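You operate a simulated robot arm through the tools that you are given. There is no shell and no other tool. Be economical: measure what you need, move in short steps, check, and stop when the job is done.

You run a simulated robot arm. Do the job below in one go: nothing can be reset, and whatever is moved stays where it is left.

JOB
Take the black peg tray and leave it in the grey tote on the top of the collector cabinet. Press the twist button two times. Put the orange tube on the shelf of the cooling stand. Shut the housing door. Fetch the card from the free end of the bobbin rack and set it on the top of the packing table. Take the black peg tray from the top of the service table and put it in the clean tote. Put the cone on the top of the board stand away on the top of the cooling stand. Pull the winder two gate open. Do these in any order. Set down upright: black peg tray, orange tube, peg tray, cone.

The check looks at the end state, three seconds after you hand in, the way a careful person would. Anything else that was tipped, shoved, dropped, spilled or broken makes it a failure.

ROBOT AND FRAMES
A 7-joint arm with a two-finger gripper on a trunk, on a base that drives. Base frame: it is fixed to the floor where the robot stands at the start and does not move with it; the origin is under the middle of the robot, x ahead of it, y to its left, z up; the surface under the hand at the start is at about z = 850. Readings come in mm, degrees, newtons and seconds.
With the tool pointing down near the work surface it reaches from about 340 to 760 mm from the robot's upright axis, wherever it stands. Its first joint turns from -143.0 to 143.0 degrees. Places, roughly: black peg tray (7x7x9 cm) [500, -200, 900]; card [-5500, 1500, 250]; clean tote [-4500, -3000, 1000]; cone [-1750, 500, 750]; housing door [-4400, 1000, 900]; orange tube (3x3x22 cm) [-800, 7100, 900]; peg tray [-6000, 0, 750]; shelf of the cooling stand (24x40 cm) [-1640, 4240, 320]; top of the cooling stand [-1600, 4200, 800]; top of the packing table [-1700, 1900, 800]; tote (36x26x15 cm) [-2300, -1600, 900]; twist button [400, 3900, 900]; winder two gate [-4300, -1800, 800]. Payload 2.45 kg.
The TCP is the grasp point between the finger pads, 26 mm short of the fingertips. In the tool frame z runs along the fingers and y along their closing line. Largest opening 96 mm; the body of the gripper starts 69 mm behind the TCP.
Orientation is that of the tool frame in the base frame, as a unit quaternion [w, x, y, z]. With the fingers straight down and closing along the base's y, the tool's x points along the base's -x, its y along +y and its z along -z.

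CONTROLS
- The arm moves only by the tool move_arm. Its arguments are lists of equal length, an entry for each row: "travel": the shift along the tool's x, y, z in mm, a list of three; "rot": the turn, a rotation vector about the tool's x, y, z in degrees, a list of three. In form: {"travel": [[tx, ty, tz], ...], "rot": [[wx, wy, wz], ...]}. A call has 1 to 20 rows; each row shifts and turns the commanded pose from where the row before left it, along the tool's axes as they then stand. "claw" is the opening, from 0 (shut) to 1 (fully open), set as the call begins (left out, the last holds). Rows are played at 5 a second. More than 50 mm and 8.6 degrees between two rows, or a gripper value outside its range, and nothing of the call is played. A pose out of reach is approached as far as the arm can. The call stops where the force on the tool passes 40 N (or 10 N more than at its start, if that is more) or the arm is blocked; 0.2 s more then pass. Each finger halts on what it meets, pressing with about 32 N; the grip force reading is that of the motor and also rises with nothing between the fingers. The clock runs only during rows and for 0.2 s after the last one: add rows that do not move to give the fingers time. It gives the time, the measured TCP pose, the force on the tool (base axes), the opening and the grip force at its end, in the units of the frame above (readings bear some noise), with the torque about the TCP (base axes, N m) and any sound that the robot's microphone picked up, and new pictures: "show" is both (left out), scene, wrist or none.
- Cameras (640 x 400 px; columns grow to the right, rows downward): "scene" is now at [19.2, 133.6, 1487.1]; the picture's right is [-0.60, -0.80, 0.00], its down [-0.51, 0.39, -0.77] and it looks along [0.61, -0.46, -0.64] (base axes); focal length 261 px, centre (320, 200). "wrist" rides on the gripper at [82, 3, -98] in the tool frame; the picture's right is [-0.04, 1.00, 0.00], its down [-0.73, -0.03, -0.68] and it looks along [-0.68, -0.03, 0.73] (tool axes); focal length 256 px, centre (320, 200). There is no depth. A picture from a camera that has moved, and an enlarged one, comes with that camera's place and axes in the base frame and with its lens.
- raise_lower(by): slides the trunk up (or, below 0, down) by that many mm; the arm and the scene camera ride with it, the base frame stays. It gives what a move gives, with no picture.
- roll_base(legs): drives the robot by 1 to 6 legs, each [ahead, turn to the left] in mm and degrees, along the robot's own axes; the way and the turn of a leg run together, so that a leg with both is an arc; at most 1500 mm and 180 degrees a leg. The arm and the cameras ride along, it lands a little off, and it stops where it bumps. It gives what a move gives, and a new picture of the scene camera.
- pan_tilt(pan, tilt): turns the head with the scene camera to pan (to the left, within 155 degrees either way) and tilt (down, from -29 to 69), counted from straight ahead of the robot. It gives what a move gives, and a new picture of the scene camera.
- zoom(camera, box): a new picture of the part [left, top, right, bottom] of that camera's present view, enlarged. It takes no simulated time.
- finish_job(): hands the job in; it is judged then, once.

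Work in short steps. Places have to be worked out from the pictures, the camera data and where the tool is seen: move nearer, look again, correct. Check each grasp and each placing, and mend what went wrong. You have 196 turns and 260 pictures in all, those below and enlarged ones among them. Open the gripper and draw the arm clear of the work before you hand the job in, unless the task says otherwise; then end with one line.

The tools are called after "Request:" as a command line: name --argument value ..., lists and objects as JSON in quotes. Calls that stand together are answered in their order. move_arm: Moves the arm, as the interface text tells. Its arguments: {"type":"object","properties":{"travel":{"type":"array"},"rot":{"type":"array"},"claw":{"type":"number"},"show":{"type":"string","enum":["both","scene","wrist","none"]}},"required":["travel","rot"]} The other tools are called the same way: raise_lower (by) slides the trunk up or down; roll_base (legs) drives the base; pan_tilt (pan, tilt) turns the head that bears the scene camera; zoom (camera, box) takes an enlarged picture of a part of a camera's view; finish_job () hands the job in.

At the start:

```text
clock: 0.0
tool_pos: [465.6, -139.9, 1144.7]
orientation: [0.0, 0.0, 1.0, -0.001]
contact_force: [0.5, 0.0, -0.2]
moment: [-0.01, -0.02, -0.01]
width: 96.2
finger_force: 0.2
trunk travel left (down, up): [-525.0, 115.0]
robot x, y, heading: [-0.6, -2.2, -0.1]
head pan, tilt: [-37.1, 39.7]
```

scene: 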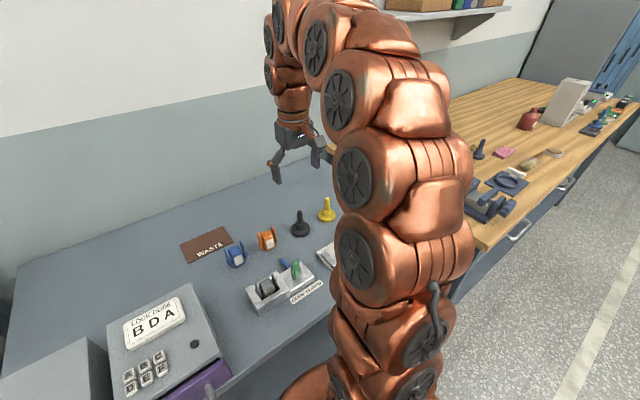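
wrist: 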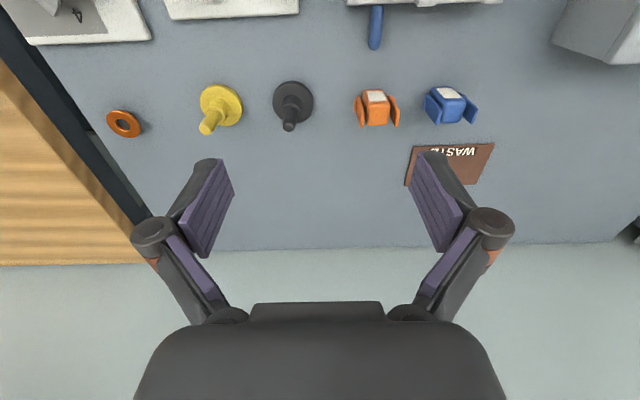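

The wrist view shows the black disc-with-peg item at about [535,-185]; I look at it enlarged before grasping.

Request:
zoom --camera "wrist" --box '[180, 50, 500, 250]'

Request:
zoom --camera "scene" --box '[160, 140, 400, 290]'

```text
2.00 times, centred on (340, 150) of wrist
camera zoom: at [383.9, -136.5, 1243.2], right [0.04, 1.0, 0.0], down [0.73, -0.03, 0.68], along [0.68, -0.03, -0.73], focal length 512 px, centre (280, 300)
```

zoom: 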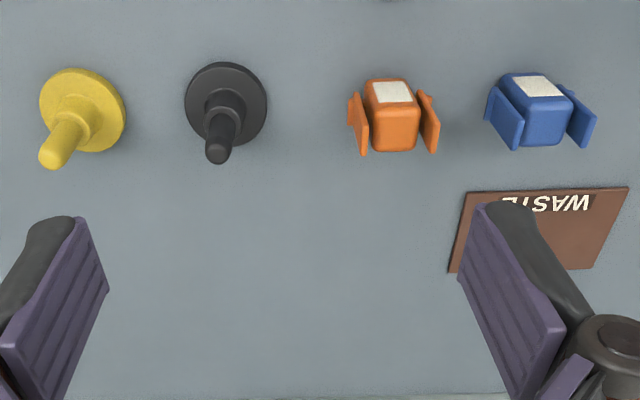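

```text
2.67 times, centred on (280, 215) of scene
camera zoom: at [19.2, 133.6, 1487.1], right [-0.6, -0.8, 0.0], down [-0.51, 0.39, -0.77], along [0.61, -0.46, -0.64], focal length 696 px, centre (427, 160)
```

zoom: 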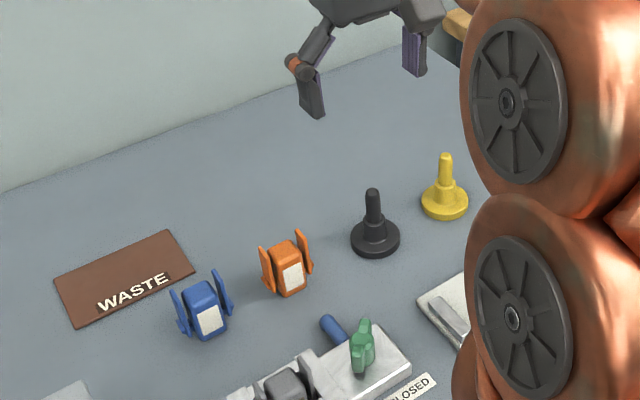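

The black peg stands at about [538,-185], with the peg top near z 940. I move above it and descend part way.

Request:
move_arm --travel '[[-36, -22, 0], [-36, -23, 0], [0, 0, 40], [0, 0, 40], [0, 0, 40], [0, 0, 20], [0, 0, 0]]' --rot '[[0, 0, 0], [0, 0, 0], [0, 0, 0], [0, 0, 0], [0, 0, 0], [0, 0, 0], [0, 0, 0]]' --claw 1 --show "both"

```text
clock: 1.6
tool_pos: [537.7, -185.6, 1005.4]
orientation: [0.001, 0.001, 1.0, 0.0]
contact_force: [-0.7, -0.6, 0.0]
moment: [0.0, -0.02, -0.01]
width: 95.8
finger_force: 0.0
trunk travel left (down, up): [-525.0, 115.0]
robot x, y, heading: [5.0, 0.4, -0.0]
head pan, tilt: [-37.1, 39.7]
camera scene: at [19.2, 133.6, 1487.1], right [-0.6, -0.8, 0.0], down [-0.51, 0.39, -0.77], along [0.61, -0.46, -0.64], focal length 261 px, centre (320, 200)
camera wrist: at [455.6, -182.0, 1103.0], right [0.04, 1.0, 0.0], down [0.73, -0.03, 0.68], along [0.68, -0.03, -0.73], focal length 256 px, centre (320, 200)
```

scene: 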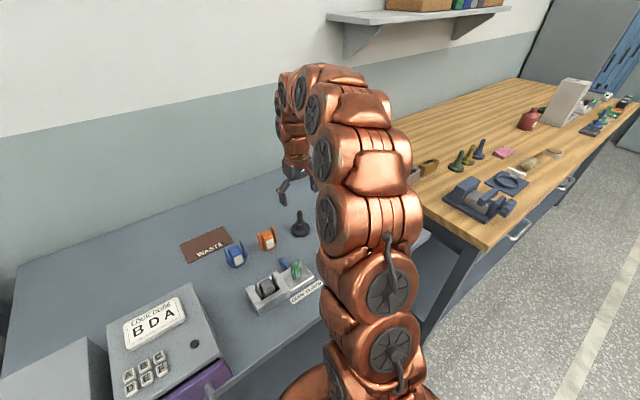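
wrist: 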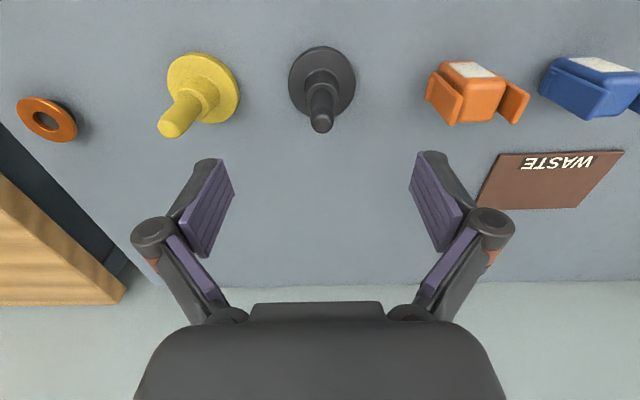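

Alignment confirmed (peg at about [536,-185]). I descend to z≈912 and close.

Request:
move_arm --travel '[[1, 0, 40], [0, 0, 40], [0, 0, 13], [0, 0, 0]]' --rot '[[0, 0, 0], [0, 0, 0], [0, 0, 0], [0, 0, 0]]' --show "none"

Request:
move_arm --travel '[[0, 0, 0], [0, 0, 0], [0, 0, 0], [0, 0, 0], [0, 0, 0], [0, 0, 0]]' --rot '[[0, 0, 0], [0, 0, 0], [0, 0, 0], [0, 0, 0], [0, 0, 0], [0, 0, 0]]' --claw 0 --show "wrist"

```text
clock: 2.6
tool_pos: [537.3, -185.1, 910.5]
orientation: [0.001, 0.0, 1.0, 0.0]
contact_force: [-0.2, -0.9, 0.1]
moment: [0.04, -0.01, 0.0]
width: 96.1
finger_force: 0.0
trunk travel left (down, up): [-525.0, 115.0]
robot x, y, heading: [-0.3, 0.1, 0.0]
head pan, tilt: [-37.1, 39.7]
```

```text
clock: 4.0
tool_pos: [539.0, -183.7, 909.8]
orientation: [0.0, 0.0, 1.0, -0.001]
contact_force: [0.2, -0.1, 1.6]
moment: [-0.02, -0.05, -0.03]
width: 26.7
finger_force: 32.1
trunk travel left (down, up): [-525.0, 115.0]
robot x, y, heading: [-1.2, -3.6, 0.0]
head pan, tilt: [-37.1, 39.7]
camera wrist: at [455.1, -181.2, 1009.7], right [0.04, 1.0, 0.0], down [0.73, -0.03, 0.68], along [0.68, -0.03, -0.73], focal length 256 px, centre (320, 200)
```

wrist: 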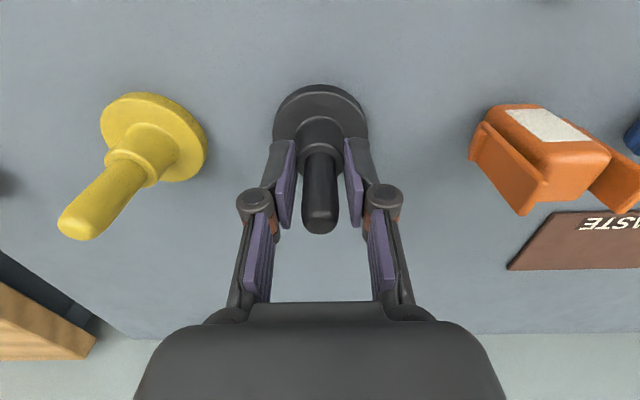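

Gripped at 26.7 mm. I lift 120 mm and look.

Request:
move_arm --travel '[[0, 0, -40], [0, 0, -40], [0, 0, -40], [0, 0, -40], [0, 0, 0]]' --rot '[[0, 0, 0], [0, 0, 0], [0, 0, 0], [0, 0, 0], [0, 0, 0]]' --show "wrist"

Request:
pan_tilt --pan -150 --tilt 15

Request:
pan_tilt --pan 150 --tilt 15

Request:
pan_tilt --pan 80 --tilt 15

```text
clock: 5.2
tool_pos: [538.7, -184.4, 1071.4]
orientation: [0.0, 0.0, 1.0, 0.001]
contact_force: [0.0, 0.1, -0.3]
moment: [0.0, 0.02, -0.01]
width: 26.5
finger_force: 31.9
trunk travel left (down, up): [-525.0, 115.0]
robot x, y, heading: [-0.2, -0.8, -0.0]
head pan, tilt: [-37.1, 39.7]
camera wrist: at [455.1, -180.9, 1170.2], right [0.04, 1.0, 0.0], down [0.73, -0.03, 0.68], along [0.68, -0.03, -0.73], focal length 256 px, centre (320, 200)
```

wrist: 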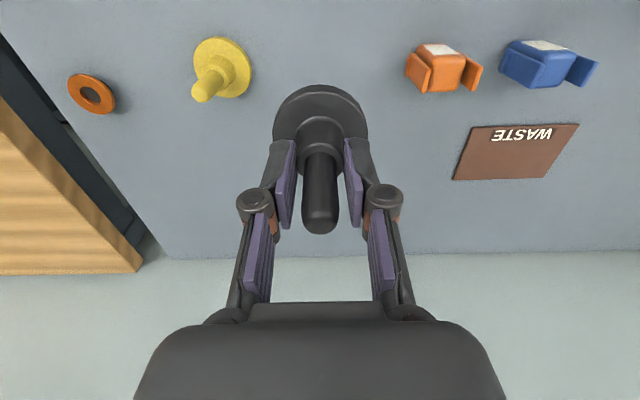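

```text
clock: 7.1
tool_pos: [536.8, -183.8, 1071.4]
orientation: [0.0, -0.001, 1.0, 0.0]
contact_force: [-0.1, 0.1, -0.5]
moment: [0.0, 0.02, -0.01]
width: 26.5
finger_force: 31.9
trunk travel left (down, up): [-525.0, 115.0]
robot x, y, heading: [0.2, -1.0, -0.0]
head pan, tilt: [-150.0, 15.0]
camera scene: at [-129.6, 138.2, 1526.2], right [-0.5, 0.87, 0.0], down [0.22, 0.13, -0.97], along [-0.84, -0.48, -0.26], focal length 261 px, centre (320, 200)
```

scene: 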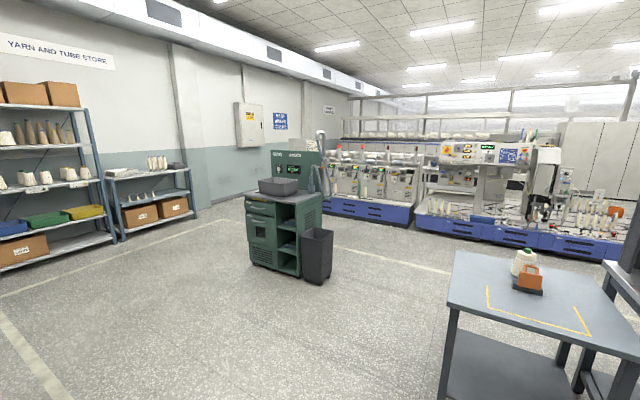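

```text
clock: 11.2
tool_pos: [537.4, -184.5, 1070.3]
orientation: [0.0, 0.0, 1.0, 0.001]
contact_force: [0.3, 0.1, -0.7]
moment: [0.0, 0.04, 0.0]
width: 26.7
finger_force: 32.0
trunk travel left (down, up): [-525.0, 115.0]
robot x, y, heading: [-2.5, 1.1, 0.1]
head pan, tilt: [150.0, 15.0]
camera scene: at [-129.6, 231.7, 1526.2], right [0.5, 0.87, 0.0], down [0.22, -0.13, -0.97], along [-0.84, 0.48, -0.26], focal length 261 px, centre (320, 200)
```

scene: 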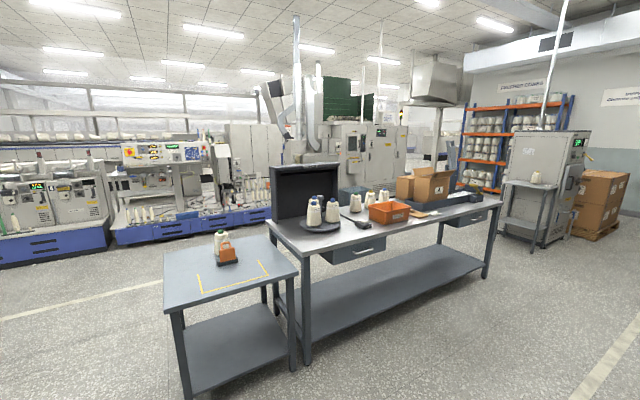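

```text
clock: 12.6
tool_pos: [538.3, -183.4, 1070.2]
orientation: [0.0, 0.001, 1.0, 0.0]
contact_force: [-0.1, 0.6, 0.1]
moment: [0.01, -0.02, 0.0]
width: 26.6
finger_force: 32.1
trunk travel left (down, up): [-525.0, 115.0]
robot x, y, heading: [0.5, 1.7, 0.1]
head pan, tilt: [80.0, 15.0]
camera scene: at [-32.6, 277.0, 1526.2], right [0.98, -0.17, 0.0], down [-0.04, -0.25, -0.97], along [0.17, 0.95, -0.26], focal length 261 px, centre (320, 200)
```

scene: 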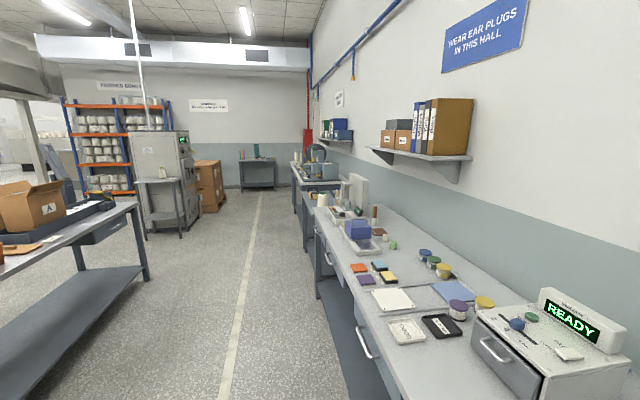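

The peg tray is held. I raise it and pull the arm in for travel, then drive round toward the collector cabinet (green, front face at about x = -2140).

Request:
move_arm --travel '[[0, 0, -45], [0, 0, -45], [0, 0, -45], [0, 0, -45], [40, 0, 0], [40, 0, 0], [40, 0, 0], [0, 0, 0]]' --rot '[[0, 0, 0], [0, 0, 0], [0, 0, 0], [0, 0, 0], [0, 0, 0], [0, 0, 0], [0, 0, 0], [0, 0, 0]]' --show "none"

Request:
roll_base --legs '[[-500, 0], [0, -125.5], [1000, 0], [900, 0], [0, -54.5]]'

Request:
pan_tilt --pan 0 --tilt 45

```text
clock: 14.4
tool_pos: [387.5, -173.4, 1207.0]
orientation: [0.0, 0.0, 1.0, 0.0]
contact_force: [-0.4, -0.5, -0.8]
moment: [-0.01, 0.0, -0.01]
width: 27.1
finger_force: 31.6
out of reach, approached as far as the arm can: row 3, 4
trunk travel left (down, up): [-525.0, 115.0]
robot x, y, heading: [-3.0, -1.6, -0.0]
head pan, tilt: [80.0, 15.0]
```

```text
clock: 34.1
tool_pos: [-1988.5, -1384.9, 1207.6]
orientation: [0.0, 1.0, 0.004, 0.001]
contact_force: [0.3, 0.7, -0.6]
moment: [0.0, 0.01, 0.0]
width: 26.7
finger_force: 31.9
trunk travel left (down, up): [-525.0, 115.0]
robot x, y, heading: [-1596.6, -1557.6, -179.4]
head pan, tilt: [80.0, 15.0]
camera scene: at [-1562.8, -1825.5, 1526.2], right [-0.99, 0.17, 0.0], down [0.04, 0.26, -0.97], along [-0.16, -0.95, -0.26], focal length 261 px, centre (320, 200)
```

scene: 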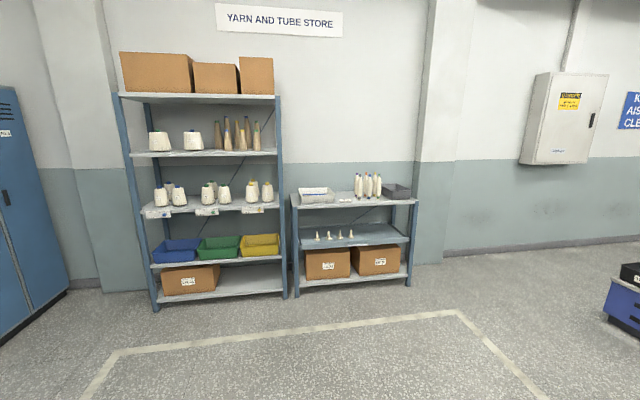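

```text
clock: 35.7
tool_pos: [-1987.6, -1383.9, 1206.9]
orientation: [0.0, 1.0, 0.004, 0.0]
contact_force: [1.0, 0.0, -0.3]
moment: [0.0, 0.0, 0.04]
width: 26.4
finger_force: 32.4
trunk travel left (down, up): [-525.0, 115.0]
robot x, y, heading: [-1598.1, -1556.9, -179.7]
head pan, tilt: [0.0, 45.0]
camera scene: at [-1628.7, -1734.1, 1479.4], right [-0.01, 1.0, 0.0], down [0.71, 0.01, -0.71], along [-0.71, -0.01, -0.71], focal length 261 px, centre (320, 200)
```

scene: 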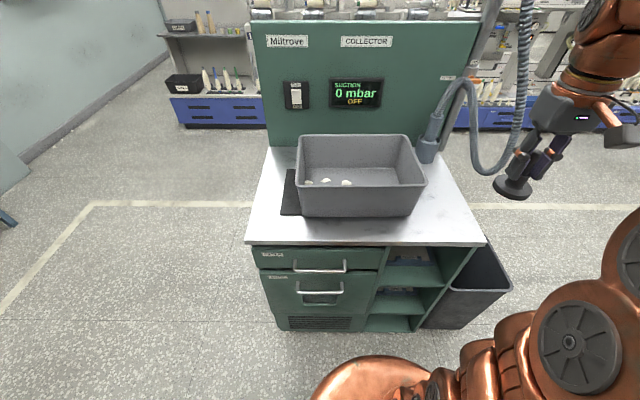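

I'm in front of the cabinet; the tote holds small white bits. I zoom to measure the rim and the free floor.

Request:
zoom --camera "scene" --box '[240, 110, 480, 260]'

```text
2.67 times, centred on (360, 185) of scene
camera zoom: at [-1628.7, -1734.1, 1479.4], right [-0.01, 1.0, 0.0], down [0.71, 0.01, -0.71], along [-0.71, -0.01, -0.71], focal length 696 px, centre (213, 240)
```

zoom: 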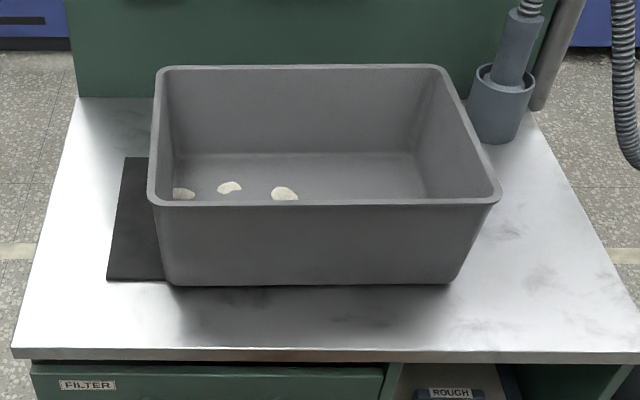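

The cabinet top works out to z≈850, the tote rim to z≈1000, with the tote centre at [-2297,-1626] and bits on its left side. I move over the right half, aiming at [-2305,-1545].

Request:
move_arm --travel '[[0, 40, 0], [0, 40, 0], [0, 40, 20], [0, 41, 20], [-45, 0, 20], [-45, 0, 20], [-45, 0, 20], [-45, 0, 0], [-45, 0, 0], [-45, 0, 0], [-45, 0, 0], [0, 0, 0]]' --rot '[[0, 0, 0], [0, 0, 0], [0, 0, 0], [0, 0, 0], [0, 0, 0], [0, 0, 0], [0, 0, 0], [0, 0, 0], [0, 0, 0], [0, 0, 0], [0, 0, 0], [0, 0, 0]]' --show "both"

```text
clock: 38.3
tool_pos: [-2280.3, -1553.7, 1093.7]
orientation: [0.0, 1.0, 0.004, 0.0]
contact_force: [0.2, 0.0, -0.8]
moment: [0.01, 0.03, 0.03]
width: 26.6
finger_force: 32.4
out of reach, approached as far as the arm can: row 11
trunk travel left (down, up): [-525.0, 115.0]
robot x, y, heading: [-1601.7, -1558.2, -179.7]
head pan, tilt: [0.0, 45.0]
camera scene: at [-1628.8, -1734.1, 1479.4], right [-0.01, 1.0, 0.0], down [0.71, 0.01, -0.71], along [-0.71, -0.01, -0.71], focal length 261 px, centre (320, 200)
camera wrist: at [-2199.2, -1555.7, 1192.2], right [-0.03, -1.0, 0.0], down [-0.73, 0.02, 0.68], along [-0.68, 0.02, -0.73], focal length 256 px, centre (320, 200)
```

scene: 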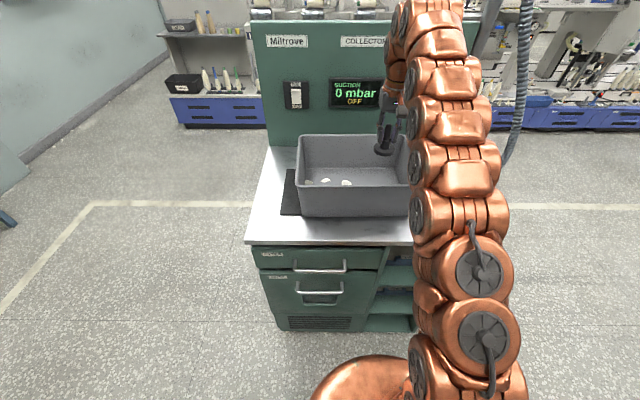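
wrist: 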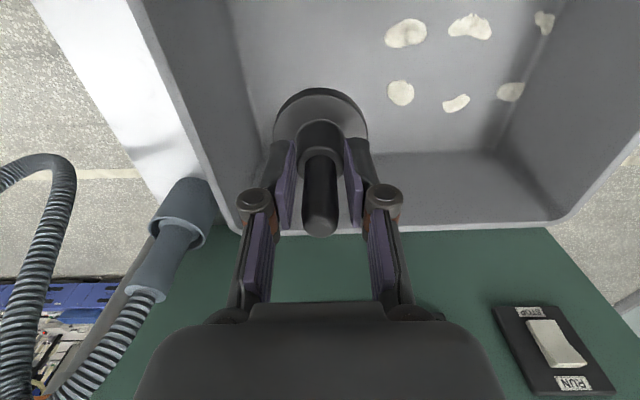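

The bits lie at y ≤ -1640; the present spot is clear. I lower straight down, with the last part slow.

Request:
move_arm --travel '[[-5, -5, 40], [0, 0, 40], [0, 0, 40], [0, 0, 35], [0, 0, 10], [0, 0, 4], [0, 0, 0]]' --rot '[[0, 0, 0], [0, 0, 0], [0, 0, 0], [0, 0, 0], [0, 0, 0], [0, 0, 0], [0, 0, 0]]' --show "wrist"

```text
clock: 39.9
tool_pos: [-2286.4, -1549.5, 927.6]
orientation: [0.0, 1.0, 0.004, -0.003]
contact_force: [-4.1, 0.5, 24.9]
moment: [0.02, 0.32, 0.01]
width: 26.9
finger_force: 32.2
trunk travel left (down, up): [-525.0, 115.0]
robot x, y, heading: [-1602.0, -1551.8, -179.4]
head pan, tilt: [0.0, 45.0]
camera wrist: at [-2204.5, -1551.6, 1025.2], right [-0.03, -1.0, 0.0], down [-0.73, 0.02, 0.68], along [-0.68, 0.02, -0.73], focal length 256 px, centre (320, 200)
```

wrist: 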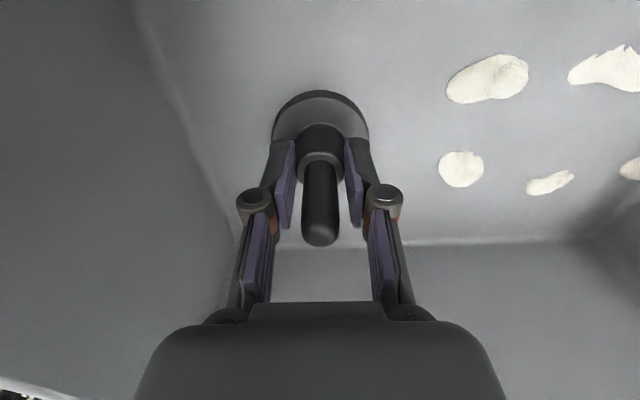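

The base is on the tote floor (25 N up). I open part way, then lift straight out.

Request:
move_arm --travel '[[0, 0, -1], [0, 0, -1], [0, 0, 0], [0, 0, 0], [0, 0, -20], [0, 0, -40], [0, 0, -40], [0, 0, -40], [0, 0, -30]]' --rot '[[0, 0, 0], [0, 0, 0], [0, 0, 0], [0, 0, 0], [0, 0, 0], [0, 0, 0], [0, 0, 0], [0, 0, 0], [0, 0, 0]]' --claw 0.6 --show "wrist"

```text
clock: 41.9
tool_pos: [-2285.4, -1549.4, 1086.2]
orientation: [0.0, 1.0, 0.004, 0.002]
contact_force: [0.0, -0.3, 0.5]
moment: [-0.03, 0.02, 0.0]
width: 57.3
finger_force: 0.1
out of reach, approached as far as the arm can: row 9
trunk travel left (down, up): [-525.0, 115.0]
robot x, y, heading: [-1596.9, -1550.8, -179.3]
head pan, tilt: [0.0, 45.0]
camera wrist: at [-2204.6, -1551.5, 1185.5], right [-0.03, -1.0, 0.0], down [-0.73, 0.02, 0.68], along [-0.68, 0.02, -0.73], focal length 256 px, centre (320, 200)
```

wrist: 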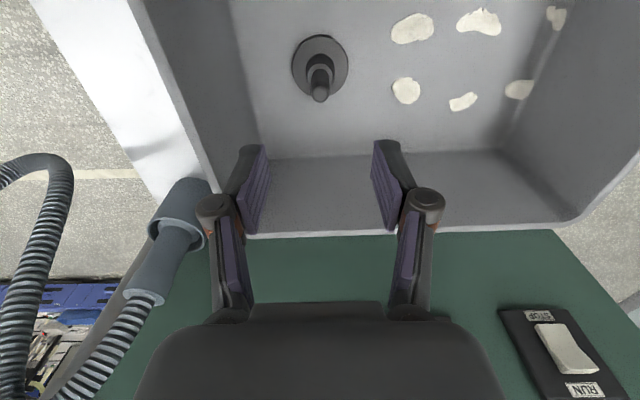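

The peg tray stands upright in the tote. I pull the arm back and look toward the winders.

Request:
move_arm --travel '[[45, 0, -10], [45, 0, -20], [45, 0, -20], [45, 0, -20], [45, 0, -20], [45, 0, -10], [10, 0, 0]]' --rot '[[0, 0, 0], [0, 0, 0], [0, 0, 0], [0, 0, 0], [0, 0, 0], [0, 0, 0], [0, 0, 0]]' --show "none"

Request:
pan_tilt --pan 25 --tilt 10

Request:
pan_tilt --pan -40 --tilt 10

```text
clock: 43.5
tool_pos: [-2007.2, -1546.5, 1186.6]
orientation: [0.001, 1.0, 0.005, 0.0]
contact_force: [-0.2, -0.2, 0.2]
moment: [-0.04, -0.01, 0.0]
width: 57.7
finger_force: 0.0
trunk travel left (down, up): [-525.0, 115.0]
robot x, y, heading: [-1599.0, -1554.0, -179.4]
head pan, tilt: [0.0, 45.0]
```

```text
clock: 44.5
tool_pos: [-2005.5, -1546.8, 1187.1]
orientation: [0.0, 1.0, 0.004, -0.001]
contact_force: [0.5, -0.4, 0.0]
moment: [-0.03, 0.04, 0.0]
width: 57.9
finger_force: 0.1
trunk travel left (down, up): [-525.0, 115.0]
robot x, y, heading: [-1603.6, -1551.7, -179.4]
head pan, tilt: [25.0, 10.0]
camera scene: at [-1631.3, -1773.4, 1534.3], right [-0.43, 0.9, 0.0], down [0.16, 0.07, -0.98], along [-0.89, -0.42, -0.17], focal length 261 px, centre (320, 200)
```

scene: 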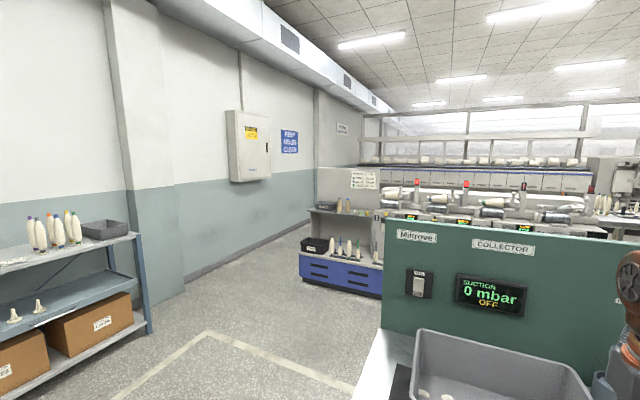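

```text
clock: 45.8
tool_pos: [-2006.8, -1547.3, 1186.3]
orientation: [-0.001, 1.0, 0.004, 0.0]
contact_force: [-0.7, 0.0, 0.0]
moment: [0.01, -0.01, 0.02]
width: 57.7
finger_force: 0.1
trunk travel left (down, up): [-525.0, 115.0]
robot x, y, heading: [-1601.3, -1553.6, -179.8]
head pan, tilt: [-40.0, 10.0]
camera scene: at [-1619.1, -1674.3, 1534.4], right [0.64, 0.77, 0.0], down [0.13, -0.11, -0.98], along [-0.76, 0.63, -0.17], focal length 261 px, centre (320, 200)
```

scene: 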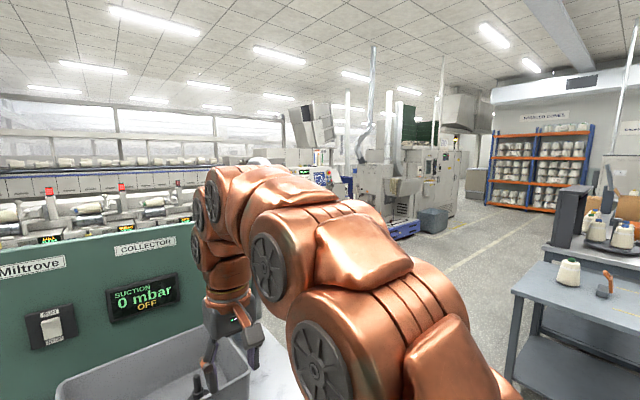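

The aisle on the -y side of the cabinet is free. I drive around it toward the winder line's end.

Request:
roll_base --legs '[[0, 85], [1000, 0], [0, -85], [1500, 0]]'

Request:
pan_tilt --pan 0 --tilt 20

Request:
pan_tilt --pan -50 --tilt 20

```text
clock: 65.3
tool_pos: [-3587.8, -2534.1, 1186.7]
orientation: [-0.001, 1.0, -0.002, -0.001]
contact_force: [0.5, 0.3, -0.1]
moment: [0.03, -0.01, -0.02]
width: 57.7
finger_force: 0.0
trunk travel left (down, up): [-525.0, 115.0]
robot x, y, heading: [-3181.5, -2545.0, 180.0]
head pan, tilt: [-40.0, 10.0]
camera scene: at [-3202.8, -2665.8, 1534.4], right [0.65, 0.76, 0.0], down [0.13, -0.11, -0.98], along [-0.75, 0.64, -0.17], focal length 261 px, centre (320, 200)
```

scene: 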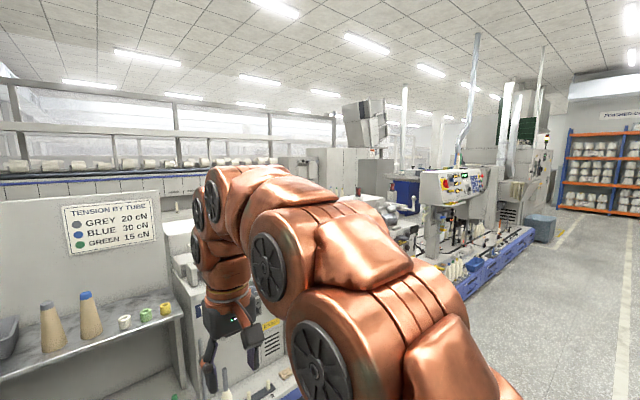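

```text
clock: 66.4
tool_pos: [-3588.4, -2534.4, 1187.0]
orientation: [0.0, 1.0, -0.002, 0.001]
contact_force: [1.2, 0.3, 0.5]
moment: [-0.01, 0.0, 0.01]
width: 57.9
finger_force: 0.0
trunk travel left (down, up): [-525.0, 115.0]
robot x, y, heading: [-3182.6, -2545.1, 179.9]
head pan, tilt: [0.0, 20.0]
camera scene: at [-3224.9, -2725.4, 1518.1], right [0.0, 1.0, 0.0], down [0.34, 0.0, -0.94], along [-0.94, 0.0, -0.34], focal length 261 px, centre (320, 200)
```

scene: 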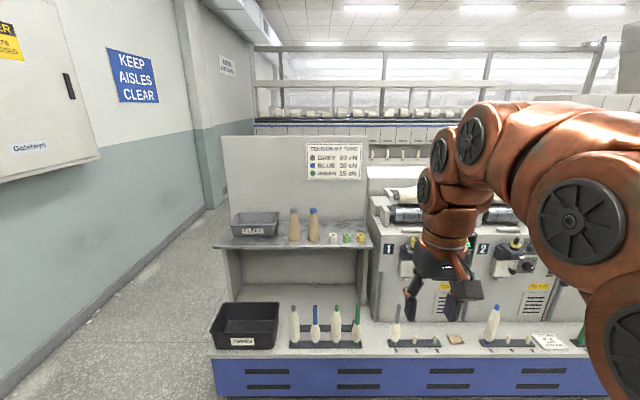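

```text
clock: 67.6
tool_pos: [-3587.9, -2533.1, 1187.6]
orientation: [0.0, 1.0, -0.001, 0.0]
contact_force: [0.7, 0.5, 0.4]
moment: [0.0, 0.0, -0.02]
width: 57.5
finger_force: 0.0
trunk travel left (down, up): [-525.0, 115.0]
robot x, y, heading: [-3181.2, -2545.9, 179.9]
head pan, tilt: [-50.0, 20.0]
camera scene: at [-3191.4, -2654.3, 1518.1], right [0.77, 0.64, 0.0], down [0.22, -0.26, -0.94], along [-0.6, 0.72, -0.34], focal length 261 px, centre (320, 200)
```

scene: 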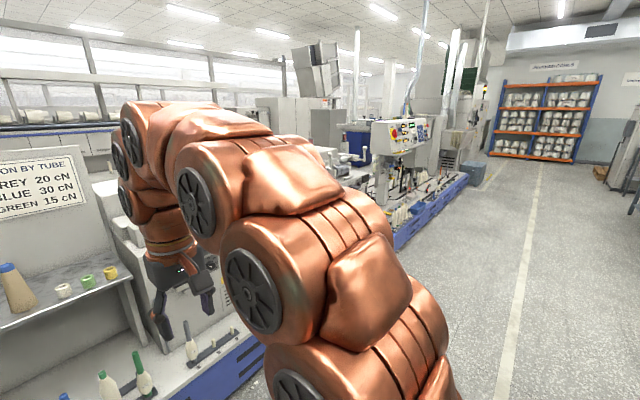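

Two totes appear at the line's end: a black one low down and a grey "CLEAN" one on the shelf. I zoom to read labels, and on the winder heads.

Request:
pan_tilt --pan 0 --tilt 20

Request:
zoom --camera "scene" --box '[200, 190, 400, 360]'

Request:
zoom --camera "scene" --box '[370, 180, 640, 360]'

```text
clock: 68.8
tool_pos: [-3588.3, -2533.0, 1186.7]
orientation: [0.001, 1.0, -0.001, 0.0]
contact_force: [-0.3, 0.9, -0.2]
moment: [0.02, -0.02, -0.02]
width: 57.5
finger_force: 0.1
trunk travel left (down, up): [-525.0, 115.0]
robot x, y, heading: [-3183.9, -2545.0, 179.9]
head pan, tilt: [0.0, 20.0]
camera scene: at [-3224.9, -2725.4, 1518.1], right [0.0, 1.0, 0.0], down [0.34, 0.0, -0.94], along [-0.94, 0.0, -0.34], focal length 261 px, centre (320, 200)
```

scene: 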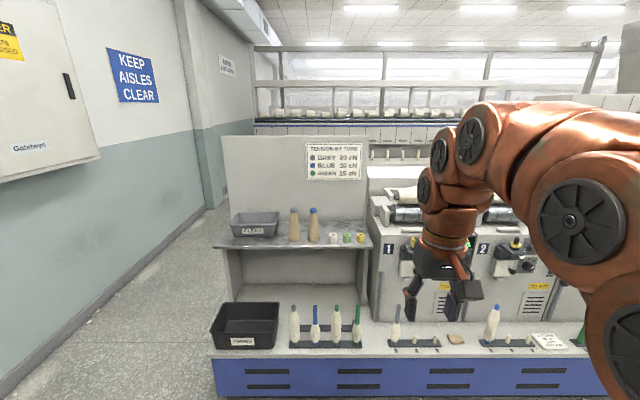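

```text
2.35 times, centred on (300, 275) of scene
camera zoom: at [-3224.9, -2725.4, 1518.1], right [0.0, 1.0, 0.0], down [0.34, 0.0, -0.94], along [-0.94, 0.0, -0.34], focal length 614 px, centre (367, 24)
```

zoom: 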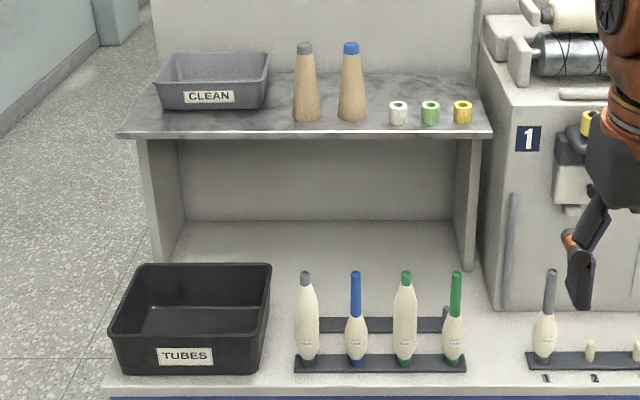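

```text
2.22 times, centred on (505, 270) of scene
camera zoom: at [-3224.9, -2725.4, 1518.1], right [0.0, 1.0, 0.0], down [0.34, 0.0, -0.94], along [-0.94, 0.0, -0.34], focal length 580 px, centre (-91, 44)
```

zoom: 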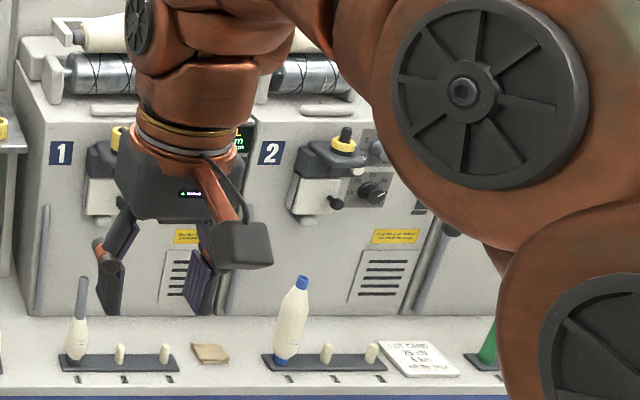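

The clean tote is found at the left end on the upper shelf. I drive abreast of winder 2 and look at its front.

Request:
roll_base --legs '[[0, -90], [745, 0], [0, 90], [150, 0]]'

Request:
pan_tilt --pan 0 --tilt 35

```text
clock: 81.4
tool_pos: [-3741.6, -1785.3, 1187.2]
orientation: [0.0, 1.0, 0.0, 0.0]
contact_force: [-0.8, 0.5, -0.3]
moment: [0.03, 0.01, 0.0]
width: 57.6
finger_force: 0.0
trunk travel left (down, up): [-525.0, 115.0]
robot x, y, heading: [-3334.8, -1796.2, -180.1]
head pan, tilt: [0.0, 20.0]
camera scene: at [-3376.6, -1975.5, 1518.1], right [0.0, 1.0, 0.0], down [0.34, 0.0, -0.94], along [-0.94, 0.0, -0.34], focal length 261 px, centre (320, 200)
```

scene: 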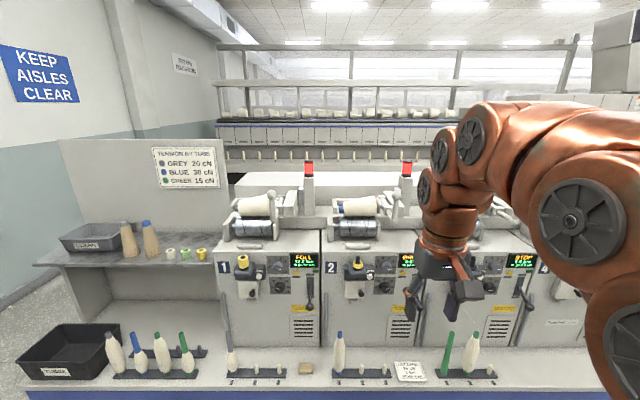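

```text
clock: 82.2
tool_pos: [-3741.2, -1785.3, 1187.0]
orientation: [0.0, 1.0, 0.0, -0.001]
contact_force: [0.1, 0.1, -0.5]
moment: [-0.04, -0.02, 0.02]
width: 57.9
finger_force: 0.1
trunk travel left (down, up): [-525.0, 115.0]
robot x, y, heading: [-3335.8, -1800.2, -180.0]
head pan, tilt: [0.0, 35.0]
camera scene: at [-3371.8, -1975.4, 1494.3], right [0.0, 1.0, 0.0], down [0.57, 0.0, -0.82], along [-0.82, 0.0, -0.57], focal length 261 px, centre (320, 200)
```

scene: 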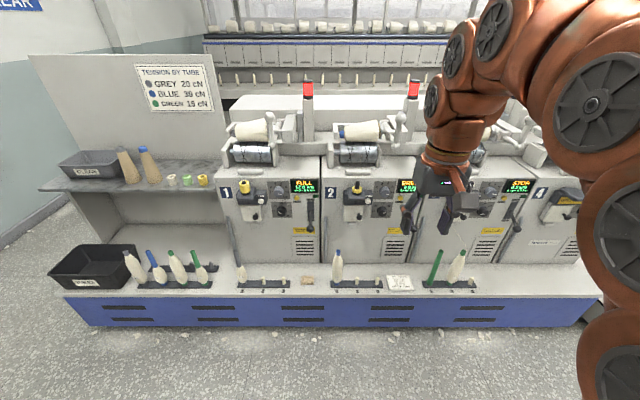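

Request:
zoom --camera "scene" --box '[200, 90, 440, 300]'

Request:
zoom --camera "scene" --box '[310, 170, 430, 270]'

```text
1.90 times, centred on (320, 195) of scene
camera zoom: at [-3371.8, -1975.4, 1494.3], right [0.0, 1.0, 0.0], down [0.57, 0.0, -0.82], along [-0.82, 0.0, -0.57], focal length 497 px, centre (320, 210)
```

zoom: 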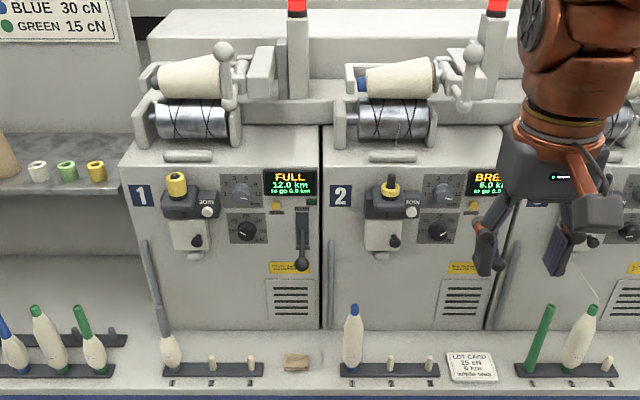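

```text
4.00 times, centred on (370, 220) of scene
camera zoom: at [-3371.8, -1975.4, 1494.3], right [0.0, 1.0, 0.0], down [0.57, 0.0, -0.82], along [-0.82, 0.0, -0.57], focal length 1044 px, centre (120, 120)
```

zoom: 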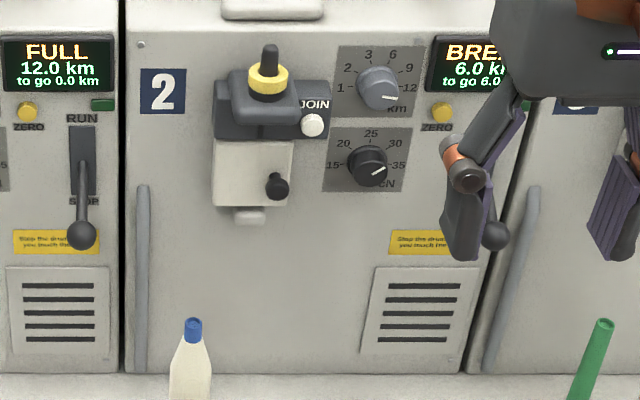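

The gate looks to be the white cover with the black knob under the JOIN head of winder 2, at about [-4380,-1795,765]. I move closer and look again.

Request:
roll_base --legs '[[400, 0]]'

Request:
pan_tilt --pan -10 --tilt 45

Request:
zoom --camera "scene" --box '[270, 130, 390, 230]'

```text
clock: 84.7
tool_pos: [-4139.5, -1789.6, 1188.4]
orientation: [0.0, 1.0, 0.003, -0.001]
contact_force: [-0.3, 0.7, 0.7]
moment: [0.0, 0.01, 0.04]
width: 57.3
finger_force: 0.0
trunk travel left (down, up): [-525.0, 115.0]
robot x, y, heading: [-3728.6, -1798.7, -179.7]
head pan, tilt: [0.0, 35.0]
camera scene: at [-3769.7, -1976.9, 1494.2], right [-0.01, 1.0, 0.0], down [0.57, 0.0, -0.82], along [-0.82, 0.0, -0.57], focal length 261 px, centre (320, 200)
```

scene: 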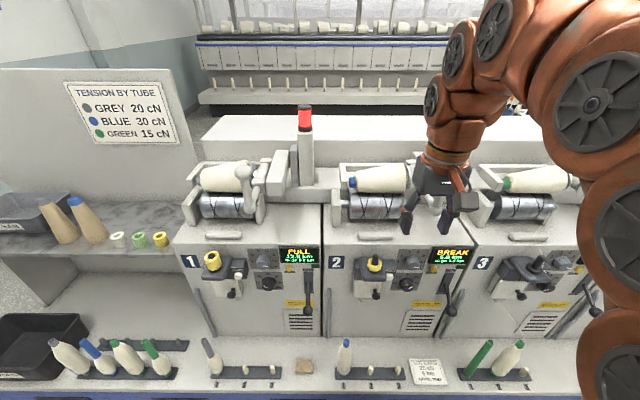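

```text
clock: 85.4
tool_pos: [-4139.9, -1789.2, 1186.0]
orientation: [0.0, 1.0, 0.002, 0.001]
contact_force: [0.6, -0.2, 0.9]
moment: [-0.02, 0.03, 0.0]
width: 57.6
finger_force: 0.0
trunk travel left (down, up): [-525.0, 115.0]
robot x, y, heading: [-3732.6, -1797.1, -179.7]
head pan, tilt: [-10.0, 45.0]
camera scene: at [-3761.9, -1962.7, 1479.5], right [0.17, 0.99, 0.0], down [0.7, -0.12, -0.71], along [-0.7, 0.12, -0.71], focal length 261 px, centre (320, 200)
```

scene: 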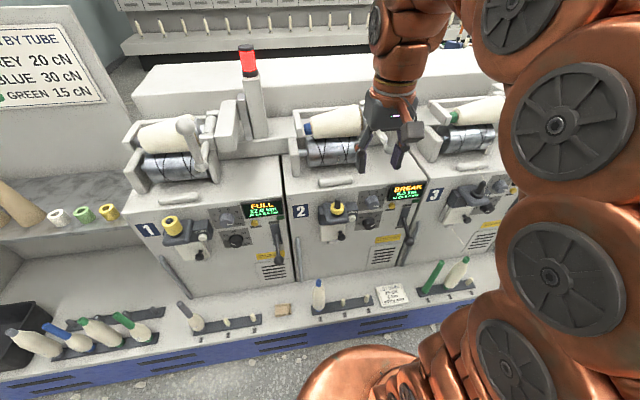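

```text
4.00 times, centred on (330, 180) of scene
camera zoom: at [-3761.9, -1962.7, 1479.5], right [0.17, 0.99, 0.0], down [0.7, -0.12, -0.71], along [-0.7, 0.12, -0.71], focal length 1044 px, centre (280, 280)
```

zoom: 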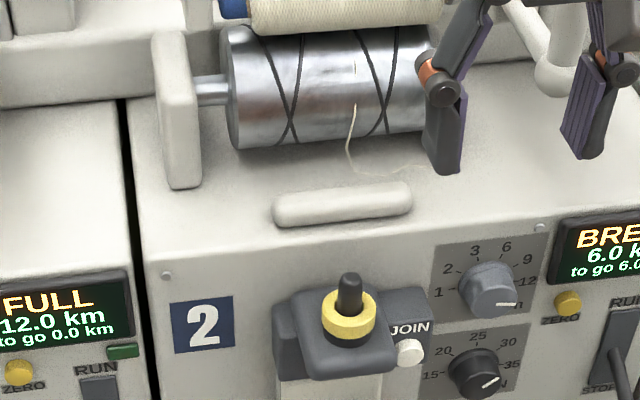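

Request:
zoom --camera "scene" --box '[290, 190, 410, 290]'

```text
4.00 times, centred on (350, 240) of scene
camera zoom: at [-3761.9, -1962.7, 1479.5], right [0.17, 0.99, 0.0], down [0.7, -0.12, -0.71], along [-0.7, 0.12, -0.71], focal length 1044 px, centre (200, 40)
```

zoom: 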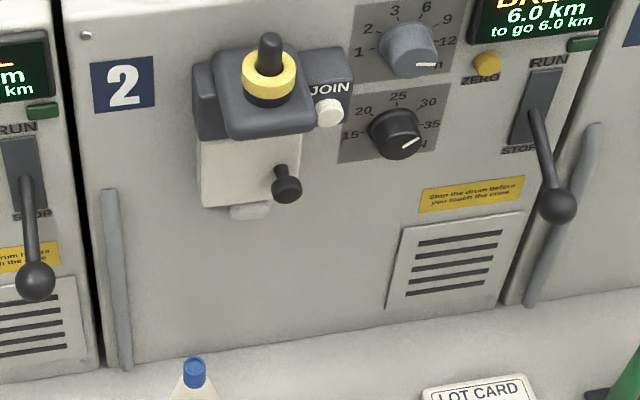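

Triangulating the two views puts the gate knob at about [-4266,-1804,783] with the cover apparently hinged on its left. I back off 150 mm and turn the tool to point horizontally, with fingers closing vertically.

Request:
roll_base --legs '[[-150, 0]]'

Request:
move_arm --travel '[[0, 0, 10], [0, 0, 10], [0, 0, 10], [0, 0, 10], [0, 0, 10], [0, 0, 0], [0, 0, 0], [0, 0, 0], [0, 0, 0], [0, 0, 0], [0, 0, 0]]' --rot '[[0, -8.2, 0], [0, -8.2, 0], [0, -8.2, 0], [0, -8.2, 0], [0, -8.2, 0], [0, -8.2, 0], [0, -8.2, 0], [0, -8.2, 0], [0, -8.2, 0], [0, -8.2, 0], [0, -8, 0]]' --show "none"

Request:
move_arm --travel '[[0, 0, 0], [0, 0, 0], [0, 0, 0], [0, 0, 0], [0, 0, 0], [0, 0, 0], [0, 0, 0], [0, 0, 0], [0, 0, 0], [0, 0, 0], [0, 0, 0]]' --rot '[[0, 0, 8.2], [0, 0, 8.2], [0, 0, 8.2], [0, 0, 8.2], [0, 0, 8.2], [0, 0, 8.2], [0, 0, 8.2], [0, 0, 8.2], [0, 0, 8.2], [0, 0, 8.2], [0, 0, 8]]' --show "both"

```text
clock: 86.8
tool_pos: [-3988.6, -1788.8, 1187.8]
orientation: [0.0, 1.0, 0.004, 0.001]
contact_force: [-0.6, 0.1, 0.2]
moment: [0.03, 0.01, 0.01]
width: 57.4
finger_force: 0.1
trunk travel left (down, up): [-525.0, 115.0]
robot x, y, heading: [-3580.6, -1796.7, -179.9]
head pan, tilt: [-10.0, 45.0]
camera scene: at [-3610.5, -1961.8, 1479.4], right [0.17, 0.99, 0.0], down [0.7, -0.12, -0.71], along [-0.7, 0.12, -0.71], focal length 261 px, centre (320, 200)
```

scene: 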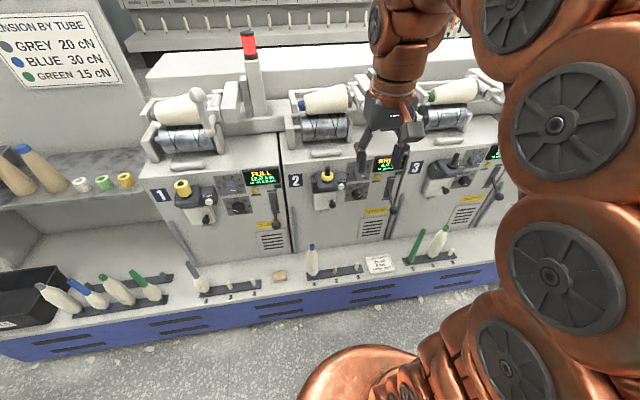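

```text
clock: 89.2
tool_pos: [-4089.7, -1786.4, 1298.0]
orientation: [0.003, 0.71, 0.003, -0.705]
contact_force: [1.1, 0.0, -0.3]
moment: [0.02, -0.01, 0.01]
width: 57.5
finger_force: 0.1
out of reach, approached as far as the arm can: row 7, 8, 9, 10, 11
trunk travel left (down, up): [-525.0, 115.0]
robot x, y, heading: [-3584.0, -1795.4, -179.7]
head pan, tilt: [-10.0, 45.0]
```

```text
clock: 91.6
tool_pos: [-4090.7, -1785.8, 1299.1]
orientation: [0.502, 0.502, -0.499, -0.496]
contact_force: [-0.2, -0.3, 0.0]
moment: [0.01, 0.03, -0.03]
width: 57.5
finger_force: 0.1
trunk travel left (down, up): [-525.0, 115.0]
robot x, y, heading: [-3580.9, -1796.5, -179.8]
head pan, tilt: [-10.0, 45.0]
camera scene: at [-3610.3, -1961.8, 1479.4], right [0.17, 0.99, 0.0], down [0.7, -0.12, -0.71], along [-0.7, 0.12, -0.71], focal length 261 px, centre (320, 200)
camera wrist: at [-3992.0, -1866.9, 1303.5], right [0.0, 0.04, 1.0], down [0.67, 0.74, -0.03], along [-0.74, 0.67, -0.03], focal length 256 px, centre (320, 200)
```

scene: 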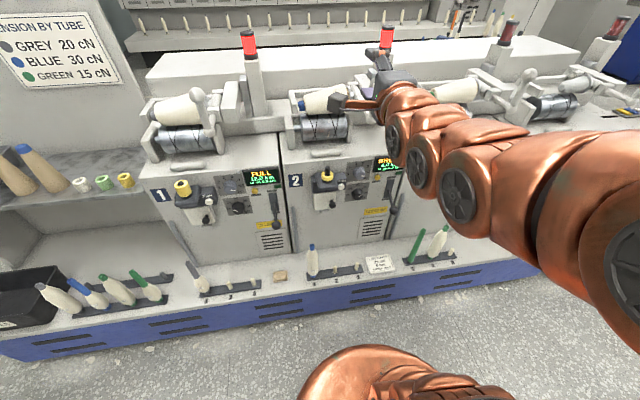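
wrist: 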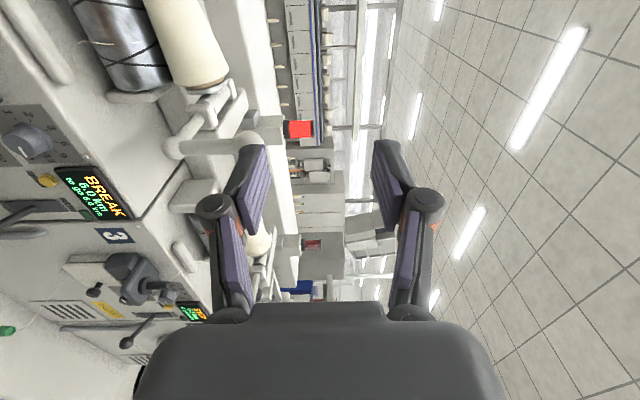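

The tool is now horizontal, with its y along +z. I lower the trunk 480 mm to bring it near knob height and look.

Request:
raise_lower --by -480

Request:
move_arm --travel '[[0, -15, 0], [9, -15, 20], [9, 0, 20], [0, 0, 0]]' --rot '[[0, 0, 0], [0, 0, 0], [0, 0, 0], [0, 0, 0]]' --show "both"

```text
refused: -480 is not a number from -400 to 400
```

```text
clock: 92.6
tool_pos: [-4135.7, -1807.8, 1281.8]
orientation: [0.502, 0.502, -0.498, -0.498]
contact_force: [0.7, 1.0, 0.1]
moment: [0.02, -0.01, 0.01]
width: 57.5
finger_force: 0.1
out of reach, approached as far as the arm can: row 1
trunk travel left (down, up): [-525.0, 115.0]
robot x, y, heading: [-3582.0, -1796.2, -179.6]
head pan, tilt: [-10.0, 45.0]
camera scene: at [-3610.3, -1961.8, 1479.4], right [0.17, 0.99, 0.0], down [0.7, -0.12, -0.71], along [-0.7, 0.12, -0.71], focal length 261 px, centre (320, 200)
camera wrist: at [-4037.8, -1888.5, 1284.4], right [0.0, 0.04, 1.0], down [0.67, 0.74, -0.03], along [-0.74, 0.67, -0.03], focal length 256 px, centre (320, 200)
```

scene: 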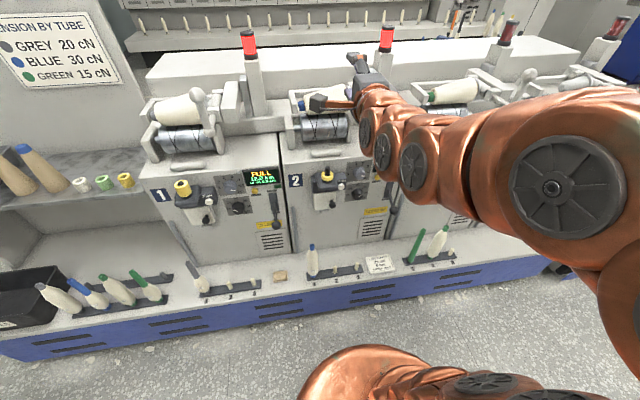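
wrist: 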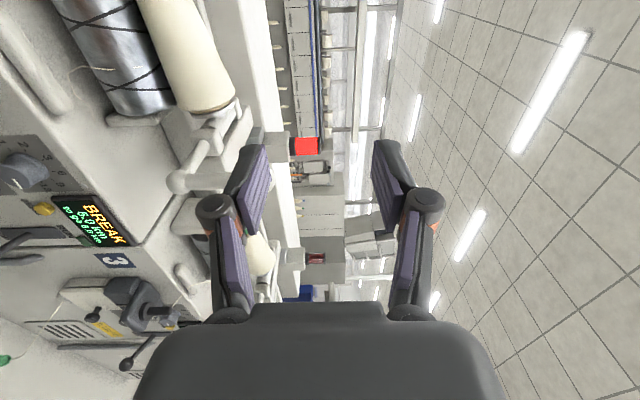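

The step limit is 400; I lower the trunk 400 and then 90 (tips at x≈-4162, clear of everything by ~90 mm).

Request:
raise_lower --by -400

Request:
raise_lower --by -90

Request:
move_arm --travel '[[0, 0, 0]]' --rot '[[0, 0, 0]]' --show "both"

```text
clock: 96.4
tool_pos: [-4136.0, -1807.3, 880.8]
orientation: [0.502, 0.502, -0.497, -0.498]
contact_force: [-0.4, 0.3, 0.5]
moment: [0.01, 0.01, 0.02]
width: 57.6
finger_force: 0.1
trunk travel left (down, up): [-125.0, 515.0]
robot x, y, heading: [-3581.9, -1798.2, -179.7]
head pan, tilt: [-10.0, 45.0]
```

```text
clock: 97.7
tool_pos: [-4135.8, -1807.0, 790.5]
orientation: [0.502, 0.502, -0.497, -0.499]
contact_force: [-0.1, -0.6, 1.1]
moment: [0.0, -0.01, 0.0]
width: 57.6
finger_force: 0.0
trunk travel left (down, up): [-35.0, 605.0]
robot x, y, heading: [-3584.5, -1797.6, -179.6]
head pan, tilt: [-10.0, 45.0]
```

```text
clock: 98.1
tool_pos: [-4135.6, -1806.9, 790.9]
orientation: [0.502, 0.501, -0.499, -0.498]
contact_force: [-0.1, 0.4, 0.3]
moment: [0.02, 0.01, 0.03]
width: 57.6
finger_force: 0.0
trunk travel left (down, up): [-35.0, 605.0]
robot x, y, heading: [-3580.6, -1798.3, -179.6]
head pan, tilt: [-10.0, 45.0]
camera scene: at [-3610.3, -1961.8, 989.4], right [0.17, 0.99, 0.0], down [0.7, -0.12, -0.71], along [-0.7, 0.12, -0.71], focal length 261 px, centre (320, 200)
camera wrist: at [-4037.8, -1888.4, 794.4], right [0.0, 0.04, 1.0], down [0.67, 0.74, -0.03], along [-0.74, 0.67, -0.03], focal length 256 px, centre (320, 200)
```

scene: 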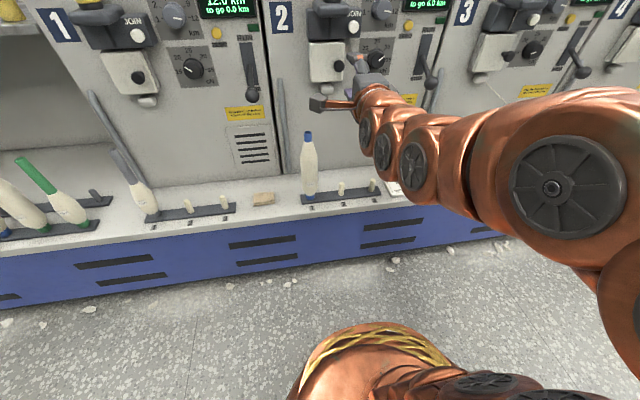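
wrist: 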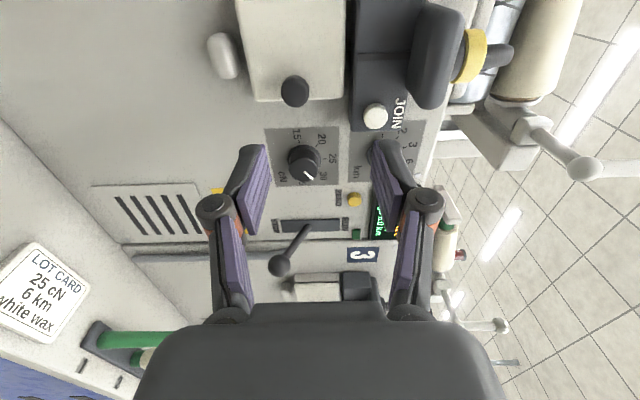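

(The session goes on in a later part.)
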